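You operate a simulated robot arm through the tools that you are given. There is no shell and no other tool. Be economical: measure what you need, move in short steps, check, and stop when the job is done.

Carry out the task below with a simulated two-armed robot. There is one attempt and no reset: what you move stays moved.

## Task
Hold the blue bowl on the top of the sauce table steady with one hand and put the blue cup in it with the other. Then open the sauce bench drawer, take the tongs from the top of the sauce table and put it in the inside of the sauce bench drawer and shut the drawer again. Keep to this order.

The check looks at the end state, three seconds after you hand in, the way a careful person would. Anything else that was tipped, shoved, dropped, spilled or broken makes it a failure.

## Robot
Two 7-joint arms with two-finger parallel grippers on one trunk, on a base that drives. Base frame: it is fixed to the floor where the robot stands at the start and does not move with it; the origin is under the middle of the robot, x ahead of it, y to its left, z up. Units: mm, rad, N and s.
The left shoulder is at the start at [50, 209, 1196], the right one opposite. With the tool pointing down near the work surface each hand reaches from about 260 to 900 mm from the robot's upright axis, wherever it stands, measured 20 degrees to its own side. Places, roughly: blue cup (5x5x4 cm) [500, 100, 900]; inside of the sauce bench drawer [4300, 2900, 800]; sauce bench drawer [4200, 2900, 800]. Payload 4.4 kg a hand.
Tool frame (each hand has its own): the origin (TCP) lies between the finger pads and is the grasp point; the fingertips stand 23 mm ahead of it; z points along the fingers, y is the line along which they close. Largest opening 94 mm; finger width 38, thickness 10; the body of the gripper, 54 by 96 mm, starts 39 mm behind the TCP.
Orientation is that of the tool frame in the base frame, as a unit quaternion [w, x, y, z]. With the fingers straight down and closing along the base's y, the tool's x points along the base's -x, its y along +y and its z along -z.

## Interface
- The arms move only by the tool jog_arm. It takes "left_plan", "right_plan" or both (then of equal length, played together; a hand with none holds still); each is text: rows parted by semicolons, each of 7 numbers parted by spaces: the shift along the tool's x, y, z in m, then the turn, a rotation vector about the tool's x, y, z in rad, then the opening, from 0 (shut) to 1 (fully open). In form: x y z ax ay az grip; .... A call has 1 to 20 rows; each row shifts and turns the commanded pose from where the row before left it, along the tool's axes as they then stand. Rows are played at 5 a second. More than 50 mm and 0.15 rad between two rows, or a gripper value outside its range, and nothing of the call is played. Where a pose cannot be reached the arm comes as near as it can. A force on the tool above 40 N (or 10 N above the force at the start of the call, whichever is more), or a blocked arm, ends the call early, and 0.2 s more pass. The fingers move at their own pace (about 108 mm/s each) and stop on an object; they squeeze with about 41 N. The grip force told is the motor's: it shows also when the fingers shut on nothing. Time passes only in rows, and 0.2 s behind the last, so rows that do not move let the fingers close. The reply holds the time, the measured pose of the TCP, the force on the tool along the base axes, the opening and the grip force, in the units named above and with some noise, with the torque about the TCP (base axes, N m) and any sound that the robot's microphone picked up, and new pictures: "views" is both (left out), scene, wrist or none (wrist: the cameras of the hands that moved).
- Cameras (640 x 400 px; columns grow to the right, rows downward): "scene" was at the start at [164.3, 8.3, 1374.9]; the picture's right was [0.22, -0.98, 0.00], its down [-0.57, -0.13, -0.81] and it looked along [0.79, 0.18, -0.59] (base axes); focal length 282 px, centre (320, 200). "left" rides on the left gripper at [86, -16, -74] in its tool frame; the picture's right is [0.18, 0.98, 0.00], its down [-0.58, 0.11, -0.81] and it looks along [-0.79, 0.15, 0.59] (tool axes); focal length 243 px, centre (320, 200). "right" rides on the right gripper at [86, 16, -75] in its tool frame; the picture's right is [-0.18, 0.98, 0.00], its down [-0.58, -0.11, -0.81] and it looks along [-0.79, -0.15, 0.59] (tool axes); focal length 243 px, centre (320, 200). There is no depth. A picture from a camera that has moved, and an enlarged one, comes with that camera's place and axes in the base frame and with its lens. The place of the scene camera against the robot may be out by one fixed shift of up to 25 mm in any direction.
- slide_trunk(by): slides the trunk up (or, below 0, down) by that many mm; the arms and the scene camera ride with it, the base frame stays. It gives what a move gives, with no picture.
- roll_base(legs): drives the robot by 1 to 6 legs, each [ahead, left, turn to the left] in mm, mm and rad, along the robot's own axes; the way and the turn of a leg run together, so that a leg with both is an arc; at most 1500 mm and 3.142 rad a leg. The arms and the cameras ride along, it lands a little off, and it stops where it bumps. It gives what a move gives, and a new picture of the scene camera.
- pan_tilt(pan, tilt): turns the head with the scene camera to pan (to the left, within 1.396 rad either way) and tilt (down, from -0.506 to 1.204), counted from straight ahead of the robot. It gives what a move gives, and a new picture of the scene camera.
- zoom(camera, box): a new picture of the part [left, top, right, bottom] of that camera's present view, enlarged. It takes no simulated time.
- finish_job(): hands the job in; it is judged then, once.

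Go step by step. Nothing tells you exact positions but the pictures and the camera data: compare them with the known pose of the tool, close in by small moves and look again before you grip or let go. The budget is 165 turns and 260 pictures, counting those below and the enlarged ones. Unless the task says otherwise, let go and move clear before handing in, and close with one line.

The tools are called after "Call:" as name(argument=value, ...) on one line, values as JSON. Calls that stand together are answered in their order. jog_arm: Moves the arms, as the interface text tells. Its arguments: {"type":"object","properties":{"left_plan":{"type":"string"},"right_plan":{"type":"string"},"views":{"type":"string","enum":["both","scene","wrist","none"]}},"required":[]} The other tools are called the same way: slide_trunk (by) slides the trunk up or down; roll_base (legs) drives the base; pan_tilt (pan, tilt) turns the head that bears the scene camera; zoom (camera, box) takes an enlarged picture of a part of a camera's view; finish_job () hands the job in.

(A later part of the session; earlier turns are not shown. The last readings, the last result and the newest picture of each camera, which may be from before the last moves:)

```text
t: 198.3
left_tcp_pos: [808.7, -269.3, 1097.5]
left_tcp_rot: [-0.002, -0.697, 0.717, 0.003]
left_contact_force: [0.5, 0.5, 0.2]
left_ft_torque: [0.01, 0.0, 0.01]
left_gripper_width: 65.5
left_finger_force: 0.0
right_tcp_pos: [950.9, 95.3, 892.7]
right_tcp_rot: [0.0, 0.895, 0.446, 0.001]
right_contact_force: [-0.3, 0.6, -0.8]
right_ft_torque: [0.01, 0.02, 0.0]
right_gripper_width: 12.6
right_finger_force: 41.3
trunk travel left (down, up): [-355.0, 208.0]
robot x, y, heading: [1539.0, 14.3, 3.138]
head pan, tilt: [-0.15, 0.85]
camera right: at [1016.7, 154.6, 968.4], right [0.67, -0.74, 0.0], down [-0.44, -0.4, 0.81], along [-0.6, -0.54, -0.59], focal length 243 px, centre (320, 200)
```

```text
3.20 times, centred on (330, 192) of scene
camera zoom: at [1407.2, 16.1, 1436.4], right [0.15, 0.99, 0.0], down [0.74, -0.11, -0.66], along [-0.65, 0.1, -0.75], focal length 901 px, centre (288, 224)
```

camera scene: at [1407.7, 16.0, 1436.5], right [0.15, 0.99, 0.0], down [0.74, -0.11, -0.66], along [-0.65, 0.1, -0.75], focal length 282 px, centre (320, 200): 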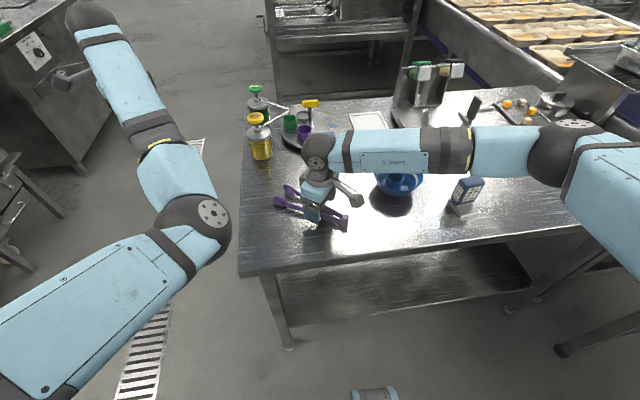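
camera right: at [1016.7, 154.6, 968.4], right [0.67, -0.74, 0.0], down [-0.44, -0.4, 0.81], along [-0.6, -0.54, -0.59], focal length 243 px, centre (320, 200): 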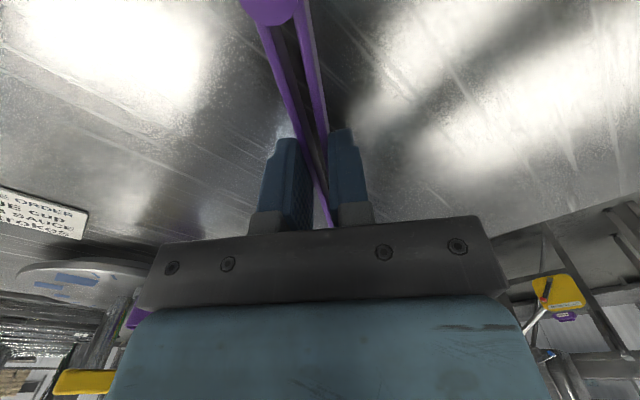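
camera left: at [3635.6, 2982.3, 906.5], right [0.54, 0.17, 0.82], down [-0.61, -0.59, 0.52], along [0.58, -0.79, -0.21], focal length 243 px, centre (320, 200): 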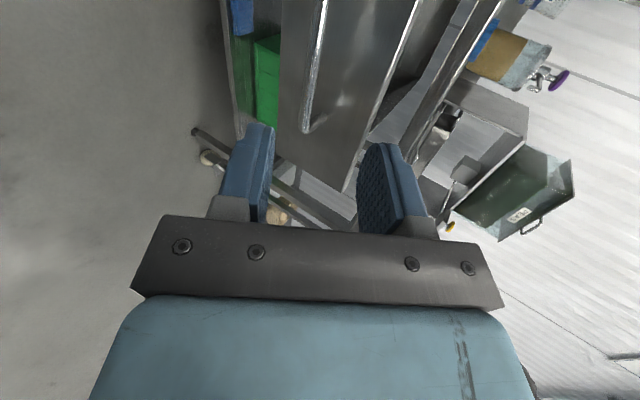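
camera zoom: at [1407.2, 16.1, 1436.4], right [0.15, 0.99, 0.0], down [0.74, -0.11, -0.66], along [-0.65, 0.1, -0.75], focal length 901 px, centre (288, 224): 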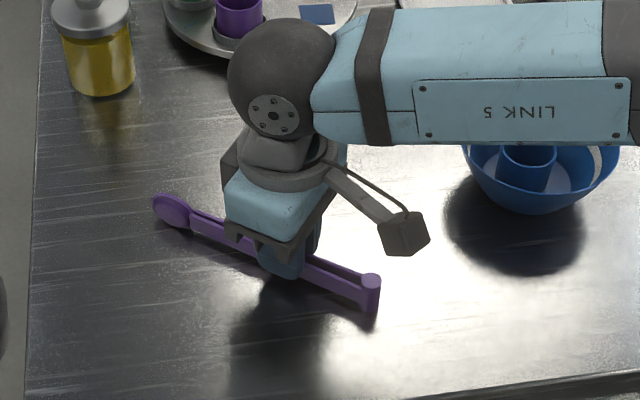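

Tongs closed firmly in the grip (12.6 mm across both arms). I'm lifting slowly to a safe height.

Call:
jog_arm(right_plan="0 0 -0.006 0 0 0 0;0 0 -0.01 0 0 0 0;0 0 -0.015 0 0 0 0;0 0 -0.025 0 0 0 0;0 0 -0.03 0 0 0 0;0 0 -0.035 0 0 0 0;0 0 -0.035 0 0 0 0;0 0 -0.035 0 0 0 0;0 0 -0.035 0 0 0 0;0 0 0 0 0 0 0", views="both")

```text
t: 200.6
left_tcp_pos: [808.0, -267.5, 1097.9]
left_tcp_rot: [-0.003, -0.697, 0.717, 0.002]
left_contact_force: [0.1, -0.7, -0.4]
left_ft_torque: [-0.02, 0.01, 0.01]
left_gripper_width: 65.5
left_finger_force: 0.1
right_tcp_pos: [949.0, 92.7, 1119.4]
right_tcp_rot: [0.0, 0.895, 0.446, 0.0]
right_contact_force: [-0.2, 0.0, -0.8]
right_ft_torque: [0.02, 0.0, 0.0]
right_gripper_width: 12.4
right_finger_force: 41.0
trunk travel left (down, up): [-355.0, 208.0]
robot x, y, heading: [1540.3, 10.8, 3.137]
head pan, tilt: [-0.15, 0.85]
camera scene: at [1406.7, 16.3, 1436.4], right [0.15, 0.99, 0.0], down [0.74, -0.11, -0.66], along [-0.65, 0.1, -0.75], focal length 282 px, centre (320, 200)
camera right: at [1014.9, 152.1, 1194.4], right [0.67, -0.74, 0.0], down [-0.44, -0.4, 0.81], along [-0.6, -0.54, -0.59], focal length 243 px, centre (320, 200)
```

scene: 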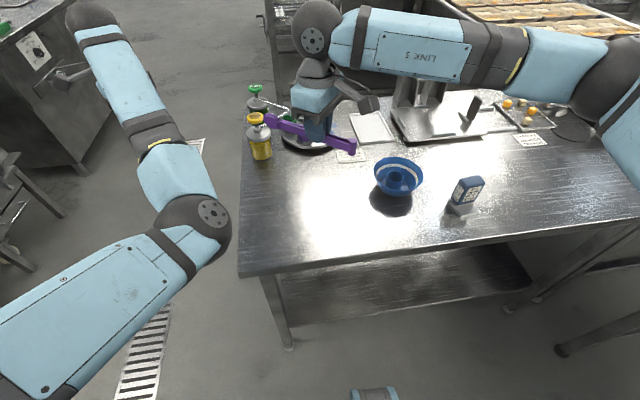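
right: 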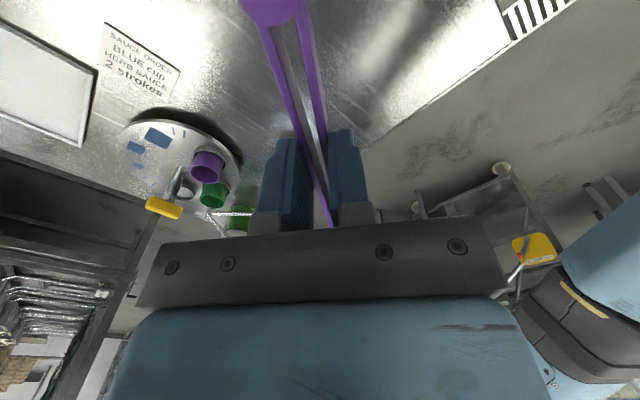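

The tongs are in hand. I'm backing away from the table, then retracting the left hand upward and inward before the long drive.

Call:
roll_base(legs=[[-400, 0, 0]])

Call:
jog_arm(left_plan="0 -0.025 -0.025 0 0 0 0.5;0 -0.025 -0.025 0 0 0 0.5;0 -0.025 -0.025 0 0 0 0.5;0 -0.025 -0.025 0 0 0 0.5;0 -0.04 0 0 0 0 0.5;0 -0.04 0 0 0 0 0.5;0 -0.04 0 0 0 0 0.5;0 0 0 0 0 0 0.5", views="scene")

```text
t: 203.0
left_tcp_pos: [1194.7, -267.7, 1098.0]
left_tcp_rot: [-0.001, -0.696, 0.718, 0.002]
left_contact_force: [0.0, -1.0, 0.1]
left_ft_torque: [-0.01, 0.0, 0.0]
left_gripper_width: 66.1
left_finger_force: 0.1
right_tcp_pos: [1338.4, 93.5, 1120.1]
right_tcp_rot: [0.0, 0.896, 0.443, 0.0]
right_contact_force: [0.5, -0.7, -1.2]
right_ft_torque: [0.02, -0.01, 0.01]
right_gripper_width: 12.1
right_finger_force: 40.8
trunk travel left (down, up): [-355.0, 208.0]
robot x, y, heading: [1924.7, 13.0, 3.139]
head pan, tilt: [-0.15, 0.85]
camera scene: at [1795.2, 14.8, 1436.4], right [0.16, 0.99, 0.0], down [0.74, -0.12, -0.66], along [-0.65, 0.1, -0.75], focal length 282 px, centre (320, 200)
```

scene: 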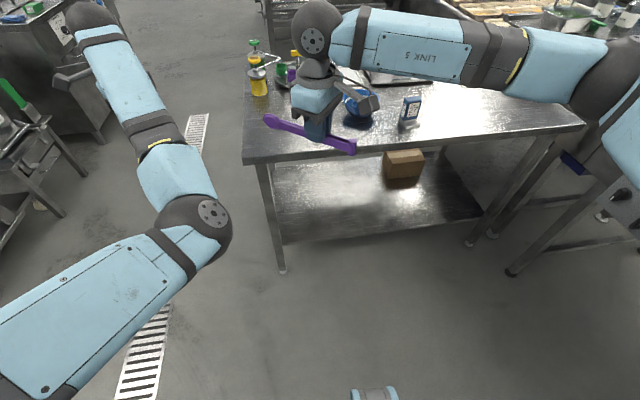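

```text
t: 204.8
left_tcp_pos: [1261.0, -382.3, 1132.9]
left_tcp_rot: [-0.002, -0.696, 0.718, 0.003]
left_contact_force: [-0.4, 0.1, -1.0]
left_ft_torque: [-0.01, -0.04, -0.02]
left_gripper_width: 46.9
left_finger_force: 0.1
left hand out of reach, approached as far as the arm can: row 1, 2, 3, 4, 5, 6, 7
right_tcp_pos: [1337.9, 93.4, 1119.8]
right_tcp_rot: [0.0, 0.896, 0.444, 0.0]
right_contact_force: [0.1, 0.4, -1.1]
right_ft_torque: [-0.01, -0.04, 0.01]
right_gripper_width: 12.3
right_finger_force: 40.9
trunk travel left (down, up): [-355.0, 208.0]
robot x, y, heading: [1928.0, 11.6, 3.136]
head pan, tilt: [-0.15, 0.85]
camera scene: at [1794.8, 15.2, 1436.4], right [0.16, 0.99, 0.0], down [0.74, -0.12, -0.66], along [-0.65, 0.1, -0.75], focal length 282 px, centre (320, 200)
```

scene: 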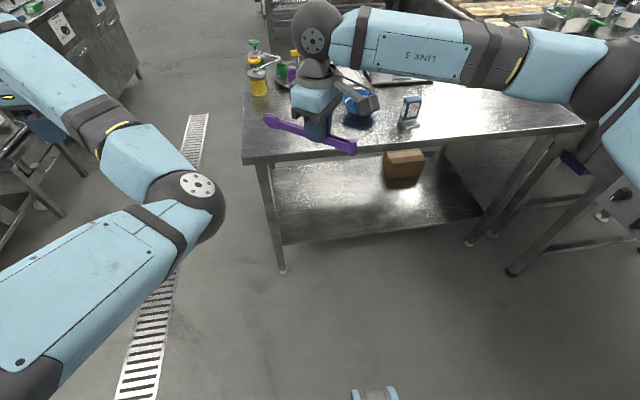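

The left wrist seems wound up near a limit, so I'm unwinding it 90° back to its neutral orientation in this open space.

Call:
jog_arm(left_plan="0 0 0 0 0 -0.1428 0.5;0 0 0 0 0 -0.1428 0.5;0 0 0 0 0 -0.1428 0.5;0 0 0 0 0 -0.1428 0.5;0 0 0 0 0 -0.1428 0.5;0 0 0 0 0 -0.1428 0.5;0 0 0 0 0 -0.1428 0.5;0 0 0 0 0 -0.1428 0.5;0 0 0 0 0 -0.1428 0.5;0 0 0 0 0 -0.1428 0.5;0 0 0 0 0 -0.1428 0.5;0 0 0 0 0 0 0.5", views="scene")

```text
t: 207.4
left_tcp_pos: [1261.4, -382.9, 1131.5]
left_tcp_rot: [-0.001, 1.0, -0.014, -0.004]
left_contact_force: [0.2, -0.8, -0.2]
left_ft_torque: [0.0, 0.01, 0.03]
left_gripper_width: 46.9
left_finger_force: 0.0
right_tcp_pos: [1337.6, 93.0, 1120.2]
right_tcp_rot: [0.0, 0.896, 0.444, 0.0]
right_contact_force: [-0.6, -0.2, -0.3]
right_ft_torque: [0.05, 0.01, 0.01]
right_gripper_width: 12.4
right_finger_force: 40.7
trunk travel left (down, up): [-355.0, 208.0]
robot x, y, heading: [1928.8, 13.1, 3.133]
head pan, tilt: [-0.15, 0.85]
camera scene: at [1795.1, 14.8, 1436.5], right [0.16, 0.99, 0.0], down [0.74, -0.12, -0.66], along [-0.65, 0.1, -0.75], focal length 282 px, centre (320, 200)
```

scene: 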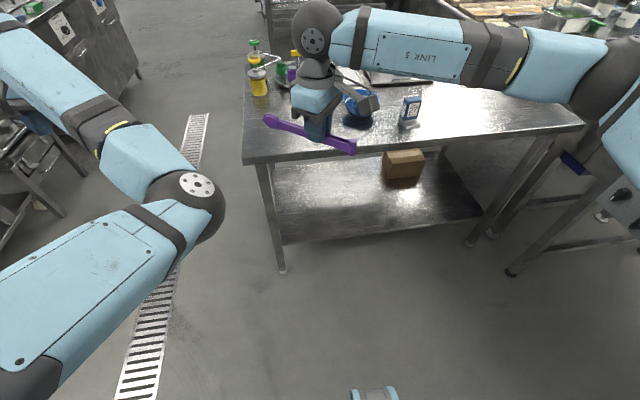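

Call:
jog_arm(left_plan="0.03 0 -0.02 0 0 0 0.5;0.03 0 -0.02 0 0 0 0.5;0.03 0 -0.02 0 0 0 0.5;0.03 0 0 0 0 0 0.5;0.03 0 0 0 0 0 0.5;0.03 0 0 0 0 0 0.5;0 0 0 0 0 0 0.5", views="scene")

```text
t: 209.0
left_tcp_pos: [1397.2, -467.5, 1177.1]
left_tcp_rot: [-0.001, 1.0, -0.017, -0.003]
left_contact_force: [-0.8, -0.7, 0.1]
left_ft_torque: [-0.02, 0.01, -0.02]
left_gripper_width: 47.0
left_finger_force: 0.1
left hand out of reach, approached as far as the arm can: row 1, 2, 3, 4, 5, 6
right_tcp_pos: [1338.4, 93.1, 1119.3]
right_tcp_rot: [0.001, 0.896, 0.444, -0.001]
right_contact_force: [-0.2, -0.3, -0.1]
right_ft_torque: [0.01, -0.06, -0.02]
right_gripper_width: 12.6
right_finger_force: 41.2
trunk travel left (down, up): [-355.0, 208.0]
robot x, y, heading: [1924.7, 12.9, 3.139]
head pan, tilt: [-0.15, 0.85]
camera scene: at [1794.7, 15.0, 1436.4], right [0.16, 0.99, 0.0], down [0.74, -0.12, -0.66], along [-0.65, 0.1, -0.75], focal length 282 px, centre (320, 200)
```

scene: 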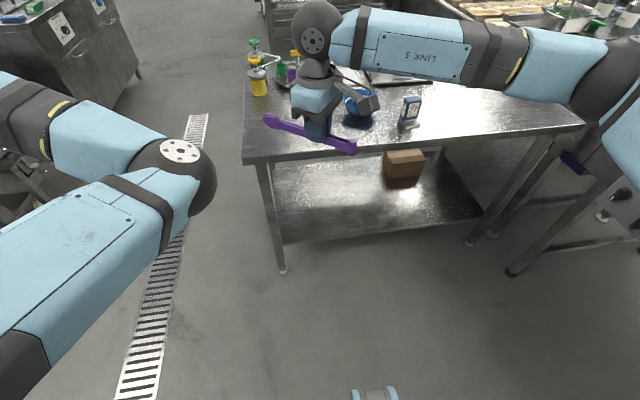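

The left hand is now out to the side and clear. I'm turning round through the open side to face +x.

Call:
roll_base(legs=[[0, 0, 1.57], [0, 0, 1.575]])

```text
t: 217.1
left_tcp_pos: [2437.4, 517.4, 1178.0]
left_tcp_rot: [0.003, -0.006, 1.0, -0.001]
left_contact_force: [0.1, -0.1, -0.7]
left_ft_torque: [-0.02, -0.02, -0.01]
left_gripper_width: 47.2
left_finger_force: 0.0
right_tcp_pos: [2521.3, -39.5, 1120.5]
right_tcp_rot: [0.001, -0.465, 0.885, -0.001]
right_contact_force: [-0.3, 0.0, -1.8]
right_ft_torque: [-0.07, 0.01, -0.02]
right_gripper_width: 12.2
right_finger_force: 41.1
trunk travel left (down, up): [-355.0, 208.0]
robot x, y, heading: [1927.5, 14.5, 0.04]
head pan, tilt: [-0.15, 0.85]
camera scene: at [2085.0, -3.7, 1436.5], right [-0.11, -0.99, 0.0], down [-0.75, 0.08, -0.66], along [0.66, -0.07, -0.75], focal length 282 px, centre (320, 200)
```

scene: 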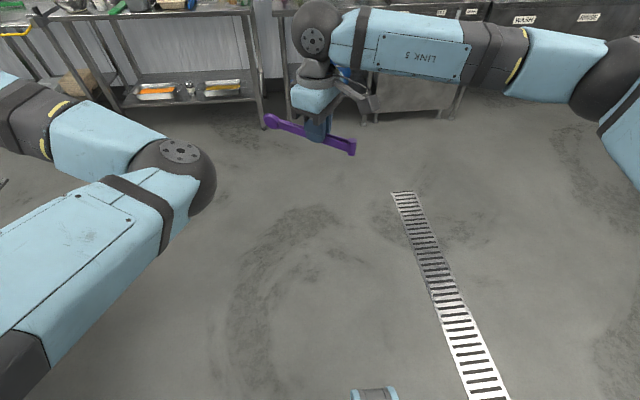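

Call:
roll_base(legs=[[0, 0, -0.04], [1350, 0, 0], [0, 1470, 0]])

Call:
pan_tilt(pan=0.3, tilt=0.5)

```text
t: 236.9
left_tcp_pos: [3873.8, 1922.5, 1177.8]
left_tcp_rot: [0.004, 0.026, 1.0, -0.001]
left_contact_force: [-0.3, 0.6, 0.0]
left_ft_torque: [0.01, 0.03, -0.02]
left_gripper_width: 46.9
left_finger_force: 0.1
right_tcp_pos: [3921.8, 1360.6, 1119.7]
right_tcp_rot: [0.001, -0.436, 0.9, -0.001]
right_contact_force: [-0.4, -0.2, -0.4]
right_ft_torque: [-0.03, 0.0, 0.01]
right_gripper_width: 12.4
right_finger_force: 40.8
trunk travel left (down, up): [-355.0, 208.0]
robot x, y, heading: [3333.8, 1457.5, -0.031]
head pan, tilt: [-0.15, 0.85]
camera scene: at [3489.8, 1426.0, 1436.5], right [-0.17, -0.98, 0.0], down [-0.74, 0.13, -0.66], along [0.65, -0.12, -0.75], focal length 282 px, centre (320, 200)
```

scene: 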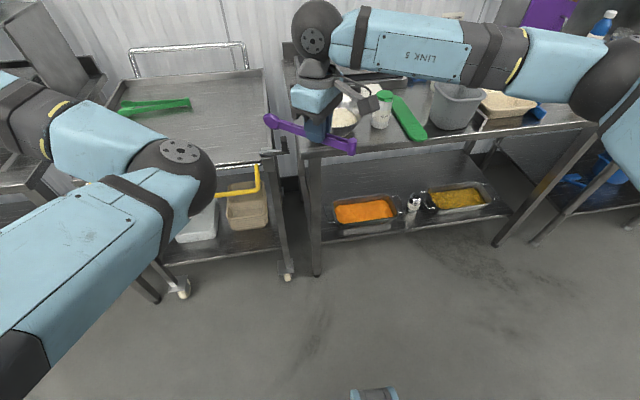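

```text
t: 237.8
left_tcp_pos: [3873.2, 1922.4, 1177.7]
left_tcp_rot: [0.003, 0.025, 1.0, -0.001]
left_contact_force: [0.5, 0.1, 0.2]
left_ft_torque: [0.0, -0.01, -0.01]
left_gripper_width: 46.9
left_finger_force: 0.1
right_tcp_pos: [3922.4, 1361.6, 1119.2]
right_tcp_rot: [0.0, -0.436, 0.9, 0.0]
right_contact_force: [0.1, 0.4, -1.5]
right_ft_torque: [-0.03, 0.03, 0.0]
right_gripper_width: 12.6
right_finger_force: 40.8
trunk travel left (down, up): [-355.0, 208.0]
robot x, y, heading: [3330.8, 1454.8, -0.025]
head pan, tilt: [0.3, 0.499]
camera scene: at [3500.4, 1464.2, 1466.4], right [0.27, -0.96, 0.0], down [-0.46, -0.13, -0.88], along [0.84, 0.24, -0.48], focal length 282 px, centre (320, 200)
```

scene: 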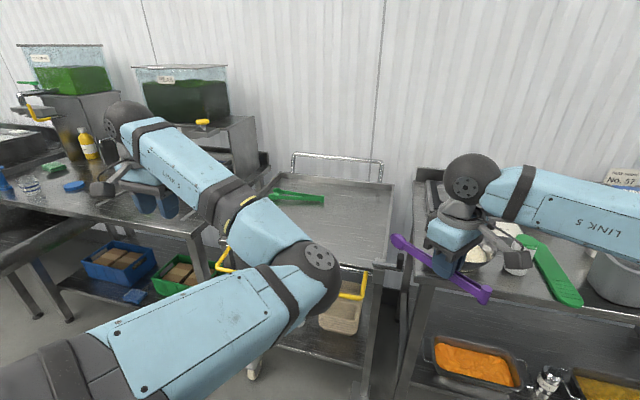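

All is clear in front. I'm squaring up, easing back slightly, and continuing left to the drawer.

Call:
roll_base(legs=[[0, 0, 0.028], [-60, 0, 0], [0, 1495, 0]])

Call:
pan_tilt(pan=-0.05, tilt=0.85)

```text
t: 252.1
left_tcp_pos: [3830.9, 3434.1, 1177.4]
left_tcp_rot: [0.004, 0.025, 1.0, -0.001]
left_contact_force: [1.2, 0.4, -0.2]
left_ft_torque: [0.01, 0.01, 0.02]
left_gripper_width: 47.3
left_finger_force: 0.1
right_tcp_pos: [3879.9, 2874.1, 1119.2]
right_tcp_rot: [0.0, -0.436, 0.9, 0.0]
right_contact_force: [0.1, 1.1, -1.1]
right_ft_torque: [-0.05, 0.05, 0.0]
right_gripper_width: 12.5
right_finger_force: 41.2
trunk travel left (down, up): [-355.0, 208.0]
robot x, y, heading: [3291.4, 2963.8, -0.024]
head pan, tilt: [0.3, 0.499]
camera scene: at [3457.3, 2976.2, 1466.4], right [0.27, -0.96, 0.0], down [-0.46, -0.13, -0.88], along [0.84, 0.24, -0.48], focal length 282 px, centre (320, 200)
```

scene: 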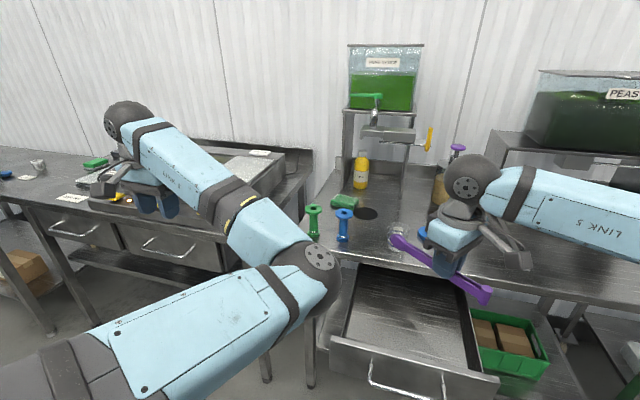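

```text
t: 253.0
left_tcp_pos: [3829.9, 3434.9, 1177.5]
left_tcp_rot: [0.004, 0.025, 1.0, -0.001]
left_contact_force: [0.1, -0.2, 1.1]
left_ft_torque: [-0.01, -0.03, 0.01]
left_gripper_width: 46.9
left_finger_force: 0.0
right_tcp_pos: [3879.8, 2873.6, 1119.8]
right_tcp_rot: [0.0, -0.436, 0.9, 0.0]
right_contact_force: [-0.2, 0.3, -1.7]
right_ft_torque: [0.0, 0.01, 0.02]
right_gripper_width: 12.5
right_finger_force: 41.1
trunk travel left (down, up): [-355.0, 208.0]
robot x, y, heading: [3293.1, 2964.9, -0.022]
head pan, tilt: [-0.051, 0.85]
camera scene: at [3447.8, 2945.6, 1436.5], right [-0.07, -1.0, 0.0], down [-0.75, 0.06, -0.66], along [0.66, -0.05, -0.75], focal length 282 px, centre (320, 200)
```

scene: 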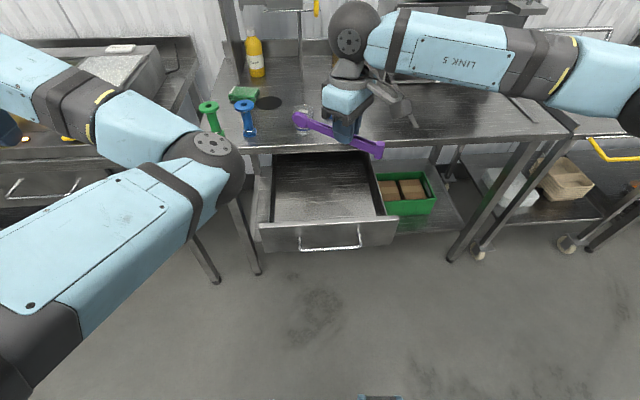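

The drawer is still open: interior about x 3885–4125, y 2740–3030. The tongs fit at their present diagonal, so I'll centre the hand at (3985, 2872) and lower partway.

Call:
slide_trunk(by=-80)

Call:
jog_arm(right_plan="-0.021 -0.028 0 0 0 0 0;-0.021 -0.028 0 0 0 0 0;-0.0215 -0.028 0 0 0 0 0;0 0 0.03 0 0 0 0;0 0 0.03 0 0 0 0;0 0 0 0 0 0 0", views="both")

Call:
zoom(camera="scene", box=[230, 60, 430, 260])

```text
t: 254.1
left_tcp_pos: [3830.7, 3434.7, 1096.8]
left_tcp_rot: [0.003, 0.024, 1.0, -0.002]
left_contact_force: [0.4, -0.5, 1.1]
left_ft_torque: [-0.01, -0.04, 0.0]
left_gripper_width: 46.9
left_finger_force: 0.1
right_tcp_pos: [3880.3, 2873.8, 1039.3]
right_tcp_rot: [-0.001, -0.436, 0.9, -0.001]
right_contact_force: [0.4, 0.2, 0.1]
right_ft_torque: [-0.06, -0.01, -0.01]
right_gripper_width: 12.1
right_finger_force: 40.7
trunk travel left (down, up): [-275.0, 288.0]
robot x, y, heading: [3286.8, 2963.8, -0.024]
head pan, tilt: [-0.051, 0.85]
```

```text
t: 255.5
left_tcp_pos: [3830.6, 3435.3, 1097.8]
left_tcp_rot: [0.004, 0.024, 1.0, 0.0]
left_contact_force: [-0.2, -0.3, -0.2]
left_ft_torque: [0.0, 0.0, -0.02]
left_gripper_width: 47.2
left_finger_force: 0.1
right_tcp_pos: [3950.3, 2872.8, 979.0]
right_tcp_rot: [0.0, -0.436, 0.9, 0.0]
right_contact_force: [-0.2, -0.5, -0.2]
right_ft_torque: [-0.01, -0.02, -0.03]
right_gripper_width: 12.2
right_finger_force: 41.1
right hand out of reach, approached as far as the arm can: row 3
trunk travel left (down, up): [-275.0, 288.0]
robot x, y, heading: [3289.5, 2961.5, -0.025]
head pan, tilt: [-0.051, 0.85]
camera scene: at [3447.6, 2945.5, 1356.5], right [-0.07, -1.0, 0.0], down [-0.75, 0.06, -0.66], along [0.66, -0.05, -0.75], focal length 282 px, centre (320, 200)
camera right: at [3884.3, 2814.9, 1053.4], right [-0.66, 0.75, 0.0], down [0.45, 0.39, 0.81], along [0.61, 0.53, -0.59], focal length 243 px, centre (320, 200)
```

scene: 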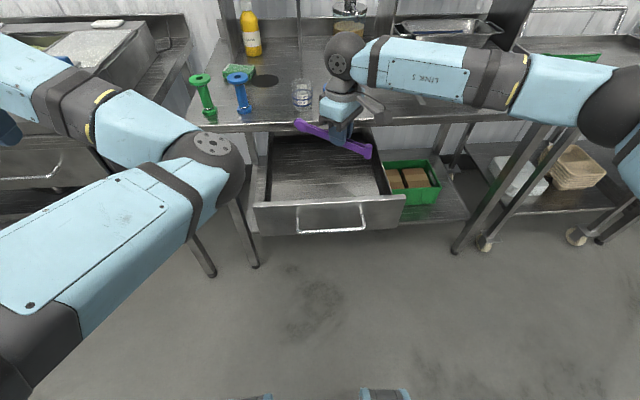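
right: 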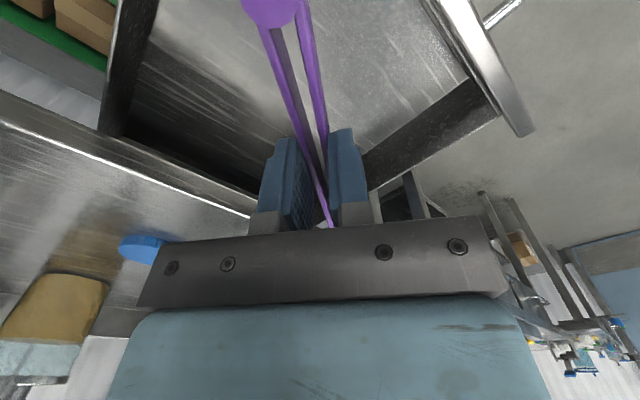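

```text
2.00 times, centred on (330, 160) of scene
camera zoom: at [3447.6, 2945.5, 1356.5], right [-0.07, -1.0, 0.0], down [-0.75, 0.06, -0.66], along [0.66, -0.05, -0.75], focal length 563 px, centre (300, 280)
```

zoom: 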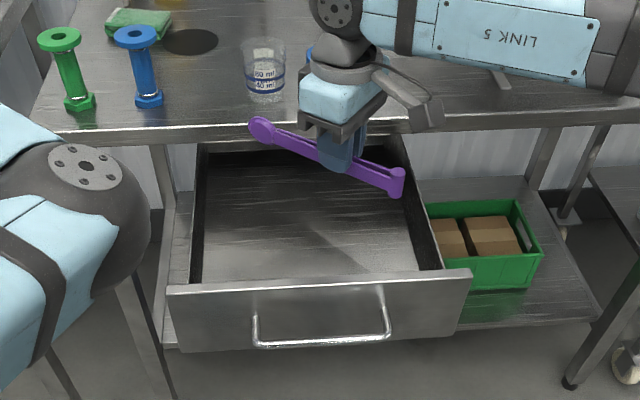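

The tongs are over the drawer, about 30 mm from the front panel. I'll roll 30 mm ahead to centre them, then lower further.

Call:
roll_base(legs=[[30, 0, 0]])

Call:
jog_arm(right_plan="0 0 0.03 0 0 0 0;0 0 0.03 0 0 0 0;0 0 0.03 0 0 0 0;0 0 0.02 0 0 0 0;0 0 0 0 0 0 0", views="both")

Call:
zoom(camera="scene", box=[230, 60, 430, 260])

```text
t: 256.4
left_tcp_pos: [3861.7, 3434.0, 1097.6]
left_tcp_rot: [0.003, 0.025, 1.0, -0.001]
left_contact_force: [-0.1, 0.8, -0.1]
left_ft_torque: [0.05, 0.01, 0.0]
left_gripper_width: 47.0
left_finger_force: 0.1
right_tcp_pos: [3980.6, 2871.1, 977.9]
right_tcp_rot: [0.0, -0.436, 0.9, 0.0]
right_contact_force: [1.0, 0.2, -1.0]
right_ft_torque: [0.0, 0.03, -0.02]
right_gripper_width: 12.5
right_finger_force: 40.8
trunk travel left (down, up): [-275.0, 288.0]
robot x, y, heading: [3323.2, 2962.5, -0.025]
head pan, tilt: [-0.051, 0.85]
camera scene: at [3478.4, 2944.8, 1356.4], right [-0.07, -1.0, 0.0], down [-0.75, 0.06, -0.66], along [0.66, -0.05, -0.75], focal length 282 px, centre (320, 200)
```

scene: 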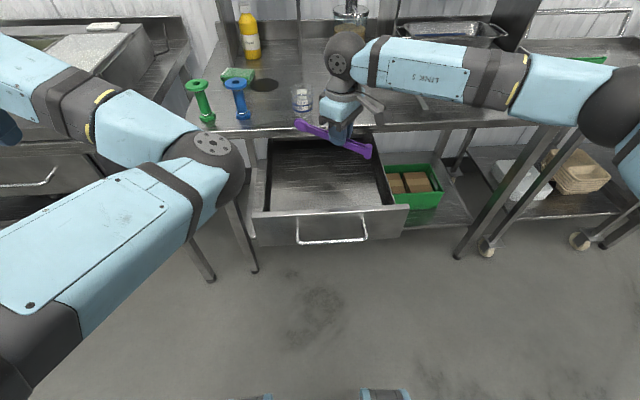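

```text
t: 257.6
left_tcp_pos: [3860.2, 3433.8, 1096.5]
left_tcp_rot: [0.003, 0.025, 1.0, -0.001]
left_contact_force: [-0.4, 0.5, -0.6]
left_ft_torque: [0.02, 0.02, 0.03]
left_gripper_width: 46.9
left_finger_force: 0.1
right_tcp_pos: [3981.9, 2872.0, 929.7]
right_tcp_rot: [-0.001, -0.435, 0.9, 0.0]
right_contact_force: [-0.7, -0.5, -1.0]
right_ft_torque: [-0.01, 0.06, 0.01]
right_gripper_width: 12.3
right_finger_force: 41.2
right hand out of reach, approached as far as the arm can: row 2, 3, 4
trunk travel left (down, up): [-275.0, 288.0]
robot x, y, heading: [3318.4, 2962.9, -0.021]
head pan, tilt: [-0.051, 0.85]
camera scene: at [3477.9, 2944.8, 1356.5], right [-0.07, -1.0, 0.0], down [-0.75, 0.06, -0.66], along [0.66, -0.05, -0.75], focal length 282 px, centre (320, 200)
camera right: at [3914.8, 2814.3, 1003.3], right [-0.66, 0.75, 0.0], down [0.45, 0.39, 0.81], along [0.61, 0.53, -0.59], focal length 243 px, centre (320, 200)
```

scene: 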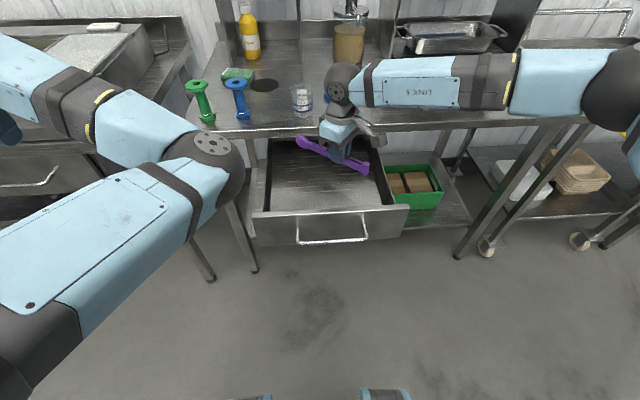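
right: 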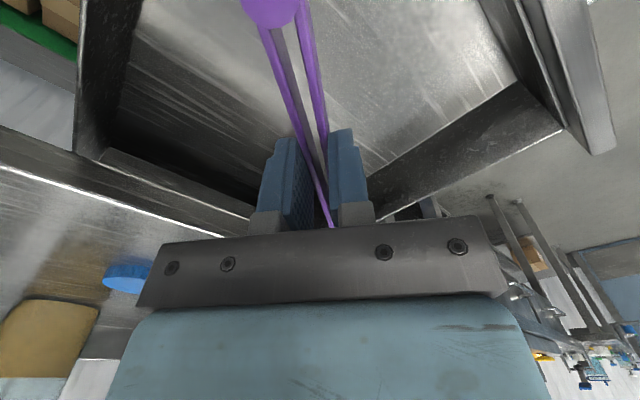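

```text
2.00 times, centred on (330, 160) of scene
camera zoom: at [3477.9, 2944.8, 1356.5], right [-0.07, -1.0, 0.0], down [-0.75, 0.06, -0.66], along [0.66, -0.05, -0.75], focal length 563 px, centre (300, 280)
```

zoom: 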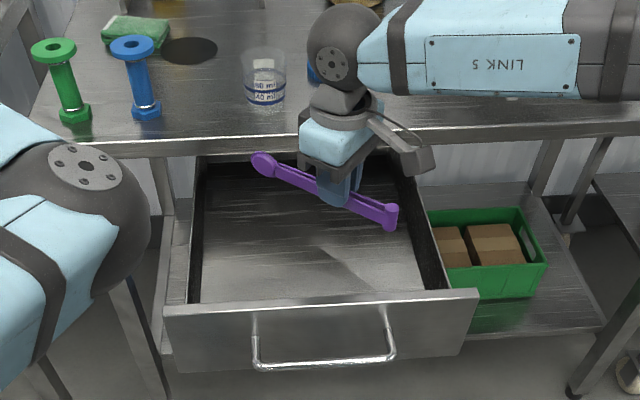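

The right arm is near a joint limit here, so I need to lower with the trunk. Before that I'll lift the left arm up and outward so its elbow stays clear of the drawer.

Call:
jog_arm(left_plan="0 0.02 -0.03 0 0 0 0.5;0 0.02 -0.03 0 0 0 0.5;0 0.02 -0.03 0 0 0 0.5;0 0.02 -0.03 0 0 0 0.5;0 0.02 -0.03 0 0 0 0.5;0 0 0 0 0 0 0.5", views="scene")

```text
t: 259.0
left_tcp_pos: [3863.4, 3532.8, 1246.4]
left_tcp_rot: [0.002, 0.025, 1.0, -0.001]
left_contact_force: [0.2, -0.5, 0.2]
left_ft_torque: [-0.02, 0.05, -0.02]
left_gripper_width: 46.9
left_finger_force: 0.0
right_tcp_pos: [3980.1, 2870.9, 928.8]
right_tcp_rot: [0.0, -0.435, 0.9, -0.001]
right_contact_force: [0.7, 0.6, -1.0]
right_ft_torque: [0.0, 0.02, 0.0]
right_gripper_width: 12.4
right_finger_force: 40.3
trunk travel left (down, up): [-275.0, 288.0]
robot x, y, heading: [3319.8, 2965.4, -0.023]
head pan, tilt: [-0.051, 0.85]
camera scene: at [3478.3, 2944.5, 1356.4], right [-0.07, -1.0, 0.0], down [-0.75, 0.06, -0.66], along [0.66, -0.05, -0.75], focal length 282 px, centre (320, 200)
```

scene: 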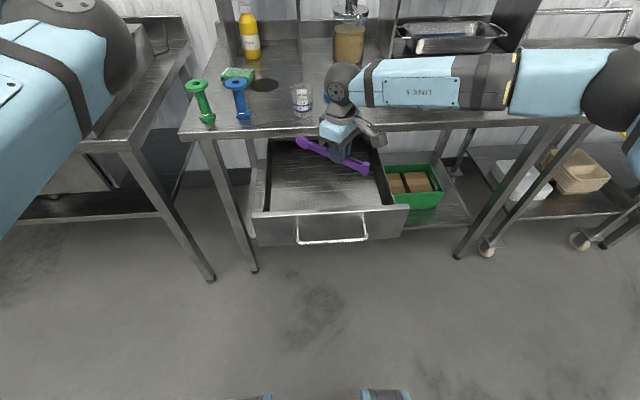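

The left elbow is well clear now. I'm lowering the trunk 90 mm.

Call:
slide_trunk(by=-90)

Call:
zoom(camera="scene", box=[230, 40, 470, 260])

Call:
zoom(camera="right", box=[0, 0, 640, 400])

```text
t: 260.2
left_tcp_pos: [3863.0, 3533.3, 1155.9]
left_tcp_rot: [0.004, 0.025, 1.0, -0.002]
left_contact_force: [-0.1, -0.6, -0.7]
left_ft_torque: [0.0, 0.0, 0.03]
left_gripper_width: 46.8
left_finger_force: 0.1
right_tcp_pos: [3980.1, 2872.5, 838.5]
right_tcp_rot: [0.0, -0.435, 0.9, -0.001]
right_contact_force: [-1.1, 0.6, -1.3]
right_ft_torque: [0.02, 0.0, -0.03]
right_gripper_width: 12.2
right_finger_force: 41.2
trunk travel left (down, up): [-185.0, 378.0]
robot x, y, heading: [3324.0, 2959.1, -0.022]
head pan, tilt: [-0.051, 0.85]
```

```text
1.82 times, centred on (350, 150) of scene
camera zoom: at [3477.6, 2944.8, 1266.6], right [-0.07, -1.0, 0.0], down [-0.75, 0.06, -0.66], along [0.66, -0.05, -0.75], focal length 512 px, centre (266, 291)
```

zoom: 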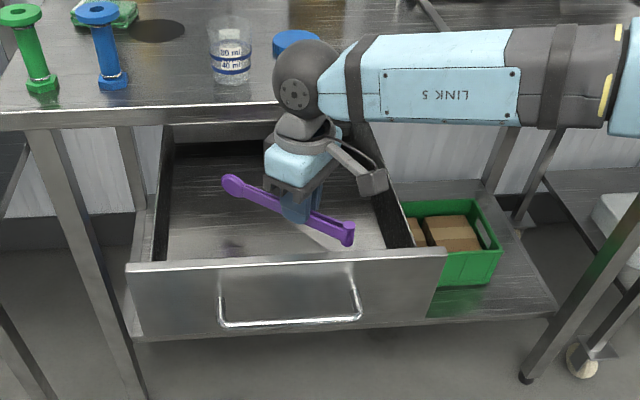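

```text
1.00 times, centred on (320, 200) of right (not enlarged: the box is as wide or as high as the picture)
camera zoom: at [3914.6, 2814.2, 913.6], right [-0.66, 0.75, 0.0], down [0.45, 0.39, 0.81], along [0.61, 0.53, -0.59], focal length 243 px, centre (320, 200)
```

zoom: 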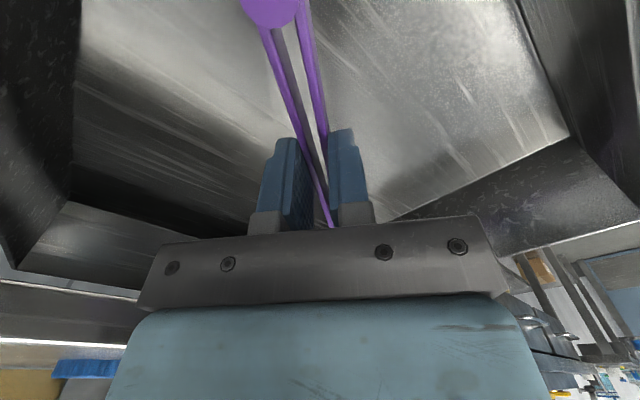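

The tongs are inside the drawer outline and the floor is around z≈765. I'm lowering in small trunk steps until light contact.

Call:
slide_trunk(by=-25)

Call:
slide_trunk(by=-10)

Call:
zoom(camera="scene", box=[230, 40, 470, 260])

```text
t: 260.9
left_tcp_pos: [3862.7, 3532.8, 1131.1]
left_tcp_rot: [0.003, 0.024, 1.0, -0.001]
left_contact_force: [1.1, -0.1, 0.1]
left_ft_torque: [-0.01, 0.01, 0.01]
left_gripper_width: 46.9
left_finger_force: 0.0
right_tcp_pos: [3981.2, 2872.3, 814.3]
right_tcp_rot: [0.0, -0.435, 0.9, -0.001]
right_contact_force: [-0.4, 0.9, -1.2]
right_ft_torque: [-0.01, -0.01, -0.03]
right_gripper_width: 12.7
right_finger_force: 40.9
trunk travel left (down, up): [-160.0, 403.0]
robot x, y, heading: [3320.6, 2961.6, -0.026]
head pan, tilt: [-0.051, 0.85]
```

```text
t: 261.5
left_tcp_pos: [3863.9, 3532.2, 1122.2]
left_tcp_rot: [0.004, 0.025, 1.0, -0.002]
left_contact_force: [-0.5, 0.1, -0.3]
left_ft_torque: [0.01, -0.03, 0.0]
left_gripper_width: 46.9
left_finger_force: 0.1
right_tcp_pos: [3979.9, 2871.5, 804.6]
right_tcp_rot: [0.001, -0.436, 0.9, 0.0]
right_contact_force: [0.4, 0.9, -1.4]
right_ft_torque: [-0.01, 0.0, 0.03]
right_gripper_width: 12.3
right_finger_force: 40.8
trunk travel left (down, up): [-150.0, 413.0]
robot x, y, heading: [3319.1, 2964.2, -0.028]
head pan, tilt: [-0.051, 0.85]
```

```text
1.82 times, centred on (350, 150) of scene
camera zoom: at [3477.6, 2944.8, 1231.5], right [-0.07, -1.0, 0.0], down [-0.75, 0.06, -0.66], along [0.66, -0.05, -0.75], focal length 512 px, centre (266, 291)
```

zoom: 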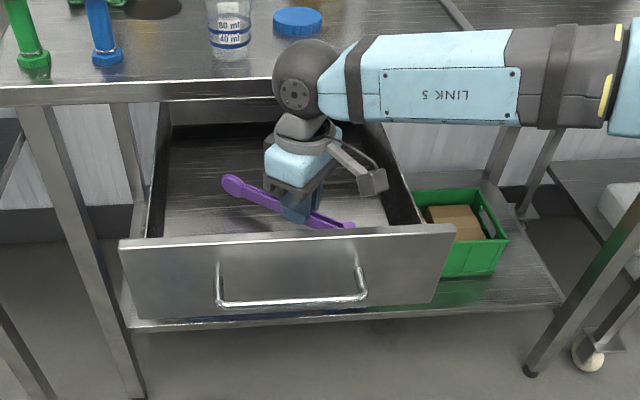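

Call:
slide_trunk(by=-8)

Call:
slide_trunk(by=-5)

```text
t: 262.1
left_tcp_pos: [3863.0, 3532.3, 1113.3]
left_tcp_rot: [0.004, 0.025, 1.0, 0.0]
left_contact_force: [0.0, -0.3, 0.5]
left_ft_torque: [-0.02, -0.04, 0.04]
left_gripper_width: 47.0
left_finger_force: 0.0
right_tcp_pos: [3981.1, 2872.2, 795.5]
right_tcp_rot: [0.0, -0.434, 0.901, 0.0]
right_contact_force: [-0.2, 0.4, -0.9]
right_ft_torque: [-0.03, -0.01, 0.02]
right_gripper_width: 12.4
right_finger_force: 41.5
trunk travel left (down, up): [-142.0, 421.0]
robot x, y, heading: [3323.6, 2965.0, -0.025]
head pan, tilt: [-0.051, 0.85]
```

```text
t: 262.6
left_tcp_pos: [3863.0, 3531.9, 1107.2]
left_tcp_rot: [0.003, 0.025, 1.0, -0.001]
left_contact_force: [-0.7, -0.3, 0.2]
left_ft_torque: [-0.03, -0.02, -0.03]
left_gripper_width: 47.3
left_finger_force: 0.0
right_tcp_pos: [3981.9, 2872.6, 791.2]
right_tcp_rot: [0.0, -0.436, 0.9, 0.0]
right_contact_force: [-0.2, 0.3, -0.6]
right_ft_torque: [-0.06, -0.04, 0.01]
right_gripper_width: 12.2
right_finger_force: 41.1
trunk travel left (down, up): [-137.0, 426.0]
robot x, y, heading: [3322.1, 2963.1, -0.029]
head pan, tilt: [-0.051, 0.85]
```

Call:
zoom(camera="right", box=[160, 0, 480, 240])

Call:
slide_trunk(by=-5)

Call:
slide_trunk(by=-4)

```text
1.67 times, centred on (320, 120) of right
camera zoom: at [3914.7, 2814.2, 865.4], right [-0.66, 0.75, 0.0], down [0.45, 0.39, 0.81], along [0.61, 0.53, -0.59], focal length 404 px, centre (320, 333)
```

zoom: 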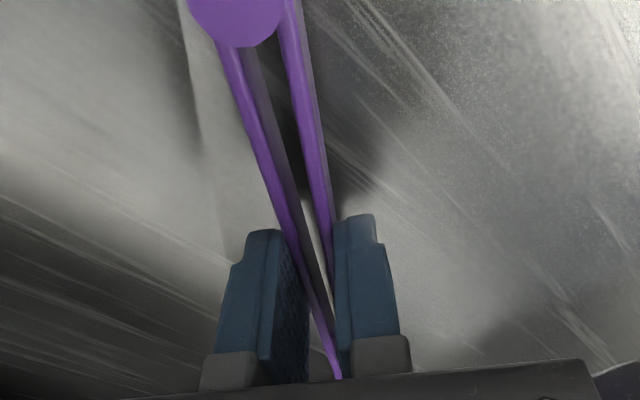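

```text
t: 263.2
left_tcp_pos: [3862.1, 3532.3, 1103.2]
left_tcp_rot: [0.004, 0.026, 1.0, 0.0]
left_contact_force: [-0.1, -0.1, 0.0]
left_ft_torque: [0.05, -0.01, 0.0]
left_gripper_width: 47.0
left_finger_force: 0.1
right_tcp_pos: [3980.7, 2872.1, 787.0]
right_tcp_rot: [0.001, -0.435, 0.9, -0.001]
right_contact_force: [0.1, 0.9, 1.0]
right_ft_torque: [0.15, -0.16, -0.05]
right_gripper_width: 12.5
right_finger_force: 41.0
trunk travel left (down, up): [-132.0, 431.0]
robot x, y, heading: [3321.7, 2963.9, -0.025]
head pan, tilt: [-0.051, 0.85]
```

```text
t: 263.7
left_tcp_pos: [3861.8, 3532.3, 1100.3]
left_tcp_rot: [0.005, 0.025, 1.0, -0.001]
left_contact_force: [-0.5, -0.1, -0.7]
left_ft_torque: [0.02, 0.03, -0.03]
left_gripper_width: 46.8
left_finger_force: 0.1
right_tcp_pos: [3980.8, 2872.2, 784.7]
right_tcp_rot: [0.002, -0.435, 0.9, 0.0]
right_contact_force: [0.9, -2.1, 18.8]
right_ft_torque: [-0.07, -0.01, 0.03]
right_gripper_width: 12.2
right_finger_force: 41.6
trunk travel left (down, up): [-128.0, 435.0]
robot x, y, heading: [3319.5, 2960.2, -0.031]
head pan, tilt: [-0.051, 0.85]
```

Light contact: the tongs rest on the drawer floor. I'm raising the trunk 3 mm to take the load off, then opening the fingers.

Call:
slide_trunk(by=3)

Call:
jog_arm(right_plan="0 0 0 0 0 0 0.2;0 0 0 0 0 0 0.35;0 0 0 0 0 0 0.5;0 0 0 0 0 0 0.65;0 0 0 0 0 0 0.75;0 0 0 0 0 0 0.75", views="both")

```text
t: 264.2
left_tcp_pos: [3861.9, 3532.3, 1102.0]
left_tcp_rot: [0.004, 0.024, 1.0, 0.0]
left_contact_force: [-0.7, -0.5, 0.2]
left_ft_torque: [0.01, -0.02, 0.01]
left_gripper_width: 47.0
left_finger_force: 0.0
right_tcp_pos: [3979.4, 2871.6, 785.8]
right_tcp_rot: [-0.001, -0.435, 0.9, -0.001]
right_contact_force: [0.5, 0.1, 8.8]
right_ft_torque: [0.55, -0.42, -0.03]
right_gripper_width: 12.5
right_finger_force: 40.8
trunk travel left (down, up): [-131.0, 432.0]
robot x, y, heading: [3323.8, 2964.7, -0.024]
head pan, tilt: [-0.051, 0.85]
```

```text
t: 265.6
left_tcp_pos: [3862.5, 3533.5, 1102.7]
left_tcp_rot: [0.004, 0.025, 1.0, 0.0]
left_contact_force: [-1.1, -2.1, -1.1]
left_ft_torque: [0.01, -0.01, 0.01]
left_gripper_width: 46.9
left_finger_force: 0.2
right_tcp_pos: [3980.9, 2871.7, 785.1]
right_tcp_rot: [0.0, -0.436, 0.9, 0.0]
right_contact_force: [-0.5, -0.7, 0.4]
right_ft_torque: [0.02, -0.01, 0.0]
right_gripper_width: 70.4
right_finger_force: 0.1
trunk travel left (down, up): [-131.0, 432.0]
robot x, y, heading: [3323.6, 2960.7, -0.026]
head pan, tilt: [-0.051, 0.85]
camera scene: at [3477.8, 2944.8, 1212.5], right [-0.07, -1.0, 0.0], down [-0.75, 0.06, -0.66], along [0.66, -0.05, -0.75], focal length 282 px, centre (320, 200)
camera right: at [3914.8, 2814.2, 859.4], right [-0.66, 0.75, 0.0], down [0.45, 0.39, 0.81], along [0.61, 0.53, -0.59], focal length 243 px, centre (320, 200)
```

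scene: 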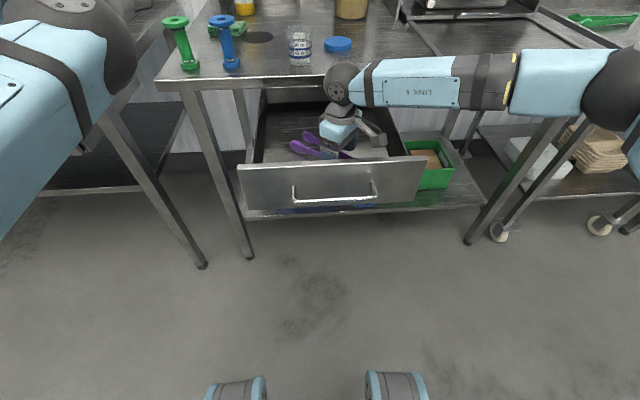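
right: 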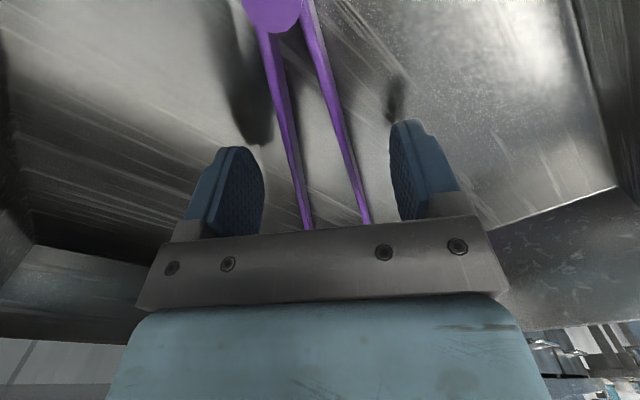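

The tongs are released and sit in the drawer. I'm raising straight up with the trunk and checking.

Call:
slide_trunk(by=200)

Call:
zoom(camera="scene", box=[200, 60, 460, 260])

Call:
zoom(camera="right", box=[0, 0, 640, 400])

```text
t: 267.8
left_tcp_pos: [3863.2, 3532.6, 1301.4]
left_tcp_rot: [0.003, 0.023, 1.0, -0.001]
left_contact_force: [0.1, 0.5, 0.7]
left_ft_torque: [-0.02, 0.0, 0.04]
left_gripper_width: 46.8
left_finger_force: 0.1
right_tcp_pos: [3980.7, 2872.7, 984.3]
right_tcp_rot: [0.0, -0.435, 0.9, 0.0]
right_contact_force: [0.2, 0.1, -1.0]
right_ft_torque: [-0.01, 0.0, 0.01]
right_gripper_width: 70.4
right_finger_force: 0.0
trunk travel left (down, up): [-331.0, 232.0]
robot x, y, heading: [3323.8, 2962.6, -0.028]
head pan, tilt: [-0.051, 0.85]
```

```text
2.00 times, centred on (330, 160) of scene
camera zoom: at [3478.0, 2944.8, 1412.4], right [-0.07, -1.0, 0.0], down [-0.75, 0.06, -0.66], along [0.66, -0.05, -0.75], focal length 563 px, centre (300, 280)
```

zoom: 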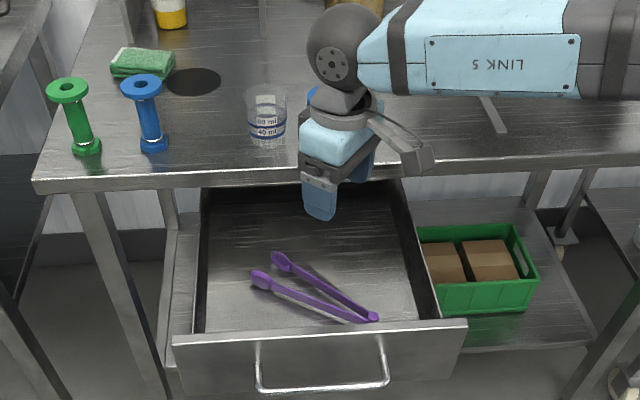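

```text
1.00 times, centred on (320, 200) of right (not enlarged: the box is as wide or as high as the picture)
camera zoom: at [3914.9, 2814.2, 1059.1], right [-0.66, 0.75, 0.0], down [0.45, 0.39, 0.81], along [0.61, 0.53, -0.59], focal length 243 px, centre (320, 200)
```

zoom: 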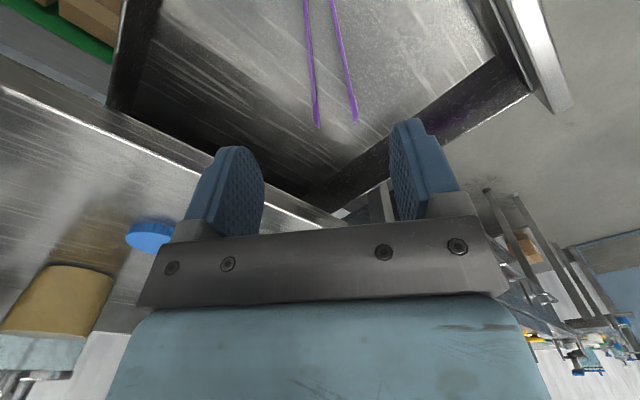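

The tongs lie flat inside the drawer. To shut it, I'll back up, turn the right hand to point forward with closed fingers, and push the drawer front above the handle.

Call:
roll_base(legs=[[0, 0, 0.026], [-270, 0, 0]])

Call:
jog_arm(right_plan="0 0 0 0 0 0.1285 0.3;0 0 0 0 0 0.1285 0;0 0 0 0 0 0.1285 0;0 0 0 0 0 0.1285 0;0 0 0 0 0 0.1285 0;0 0 0 0 0 0.1285 0;0 0 0 0 0 0.1285 0;0 0 0 0 -0.145 0 0;0 0 0 0 -0.145 0 0;0 0 0 0 -0.145 0 0;0 0 0 0 -0.145 0 0;0 0 0 0 -0.145 0 0;0 0 0 0 -0.145 0 0;0 0 0 0 -0.145 0 0;0 0 0 0 -0.145 0 0;0 0 0 0 0 0 0", views="scene")

```text
t: 270.0
left_tcp_pos: [3584.6, 3544.2, 1302.4]
left_tcp_rot: [0.004, 0.015, 1.0, 0.0]
left_contact_force: [-0.6, -0.2, -0.1]
left_ft_torque: [-0.03, -0.02, -0.01]
left_gripper_width: 46.9
left_finger_force: 0.2
right_tcp_pos: [3716.4, 2885.8, 985.3]
right_tcp_rot: [0.0, -0.444, 0.896, 0.0]
right_contact_force: [-0.9, -0.4, -0.6]
right_ft_torque: [-0.01, -0.02, 0.03]
right_gripper_width: 70.4
right_finger_force: 0.1
trunk travel left (down, up): [-331.0, 232.0]
robot x, y, heading: [3056.7, 2962.6, -0.005]
head pan, tilt: [-0.051, 0.85]
camera scene: at [3210.6, 2948.1, 1412.4], right [-0.05, -1.0, 0.0], down [-0.75, 0.04, -0.66], along [0.66, -0.04, -0.75], focal length 282 px, centre (320, 200)
```

scene: 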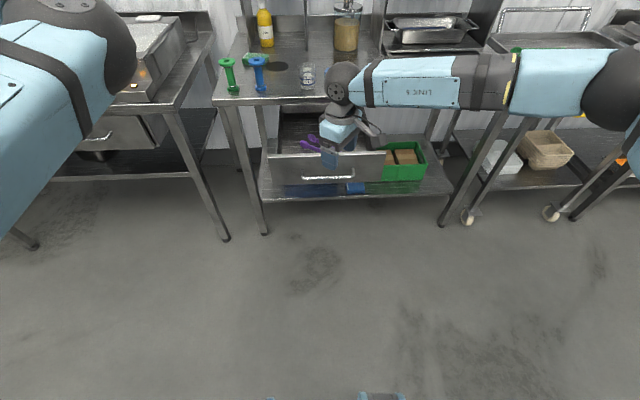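

```text
t: 273.4
left_tcp_pos: [3585.9, 3540.5, 1302.8]
left_tcp_rot: [0.003, 0.015, 1.0, 0.001]
left_contact_force: [0.3, -0.4, 0.2]
left_ft_torque: [0.03, 0.03, -0.01]
left_gripper_width: 46.9
left_finger_force: 0.0
right_tcp_pos: [3715.2, 2883.4, 984.2]
right_tcp_rot: [0.548, -0.009, 0.836, 0.008]
right_contact_force: [0.0, -1.1, -0.4]
right_ft_torque: [0.0, 0.03, 0.05]
right_gripper_width: 0.0
right_finger_force: 40.5
trunk travel left (down, up): [-331.0, 232.0]
robot x, y, heading: [3050.3, 2966.7, -0.003]
head pan, tilt: [-0.051, 0.85]
camera scene: at [3211.3, 2944.4, 1412.3], right [-0.05, -1.0, 0.0], down [-0.75, 0.04, -0.66], along [0.66, -0.03, -0.75], focal length 282 px, centre (320, 200)
```

scene: 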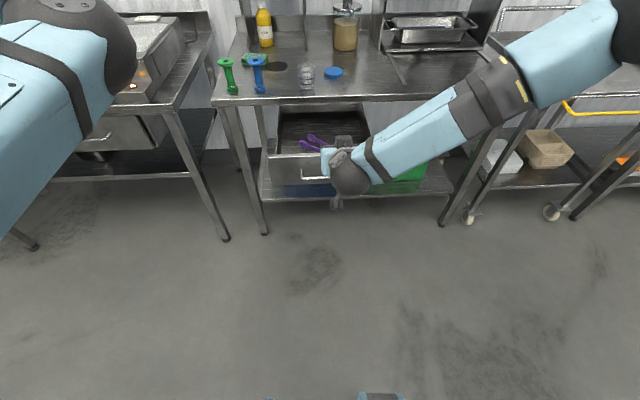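

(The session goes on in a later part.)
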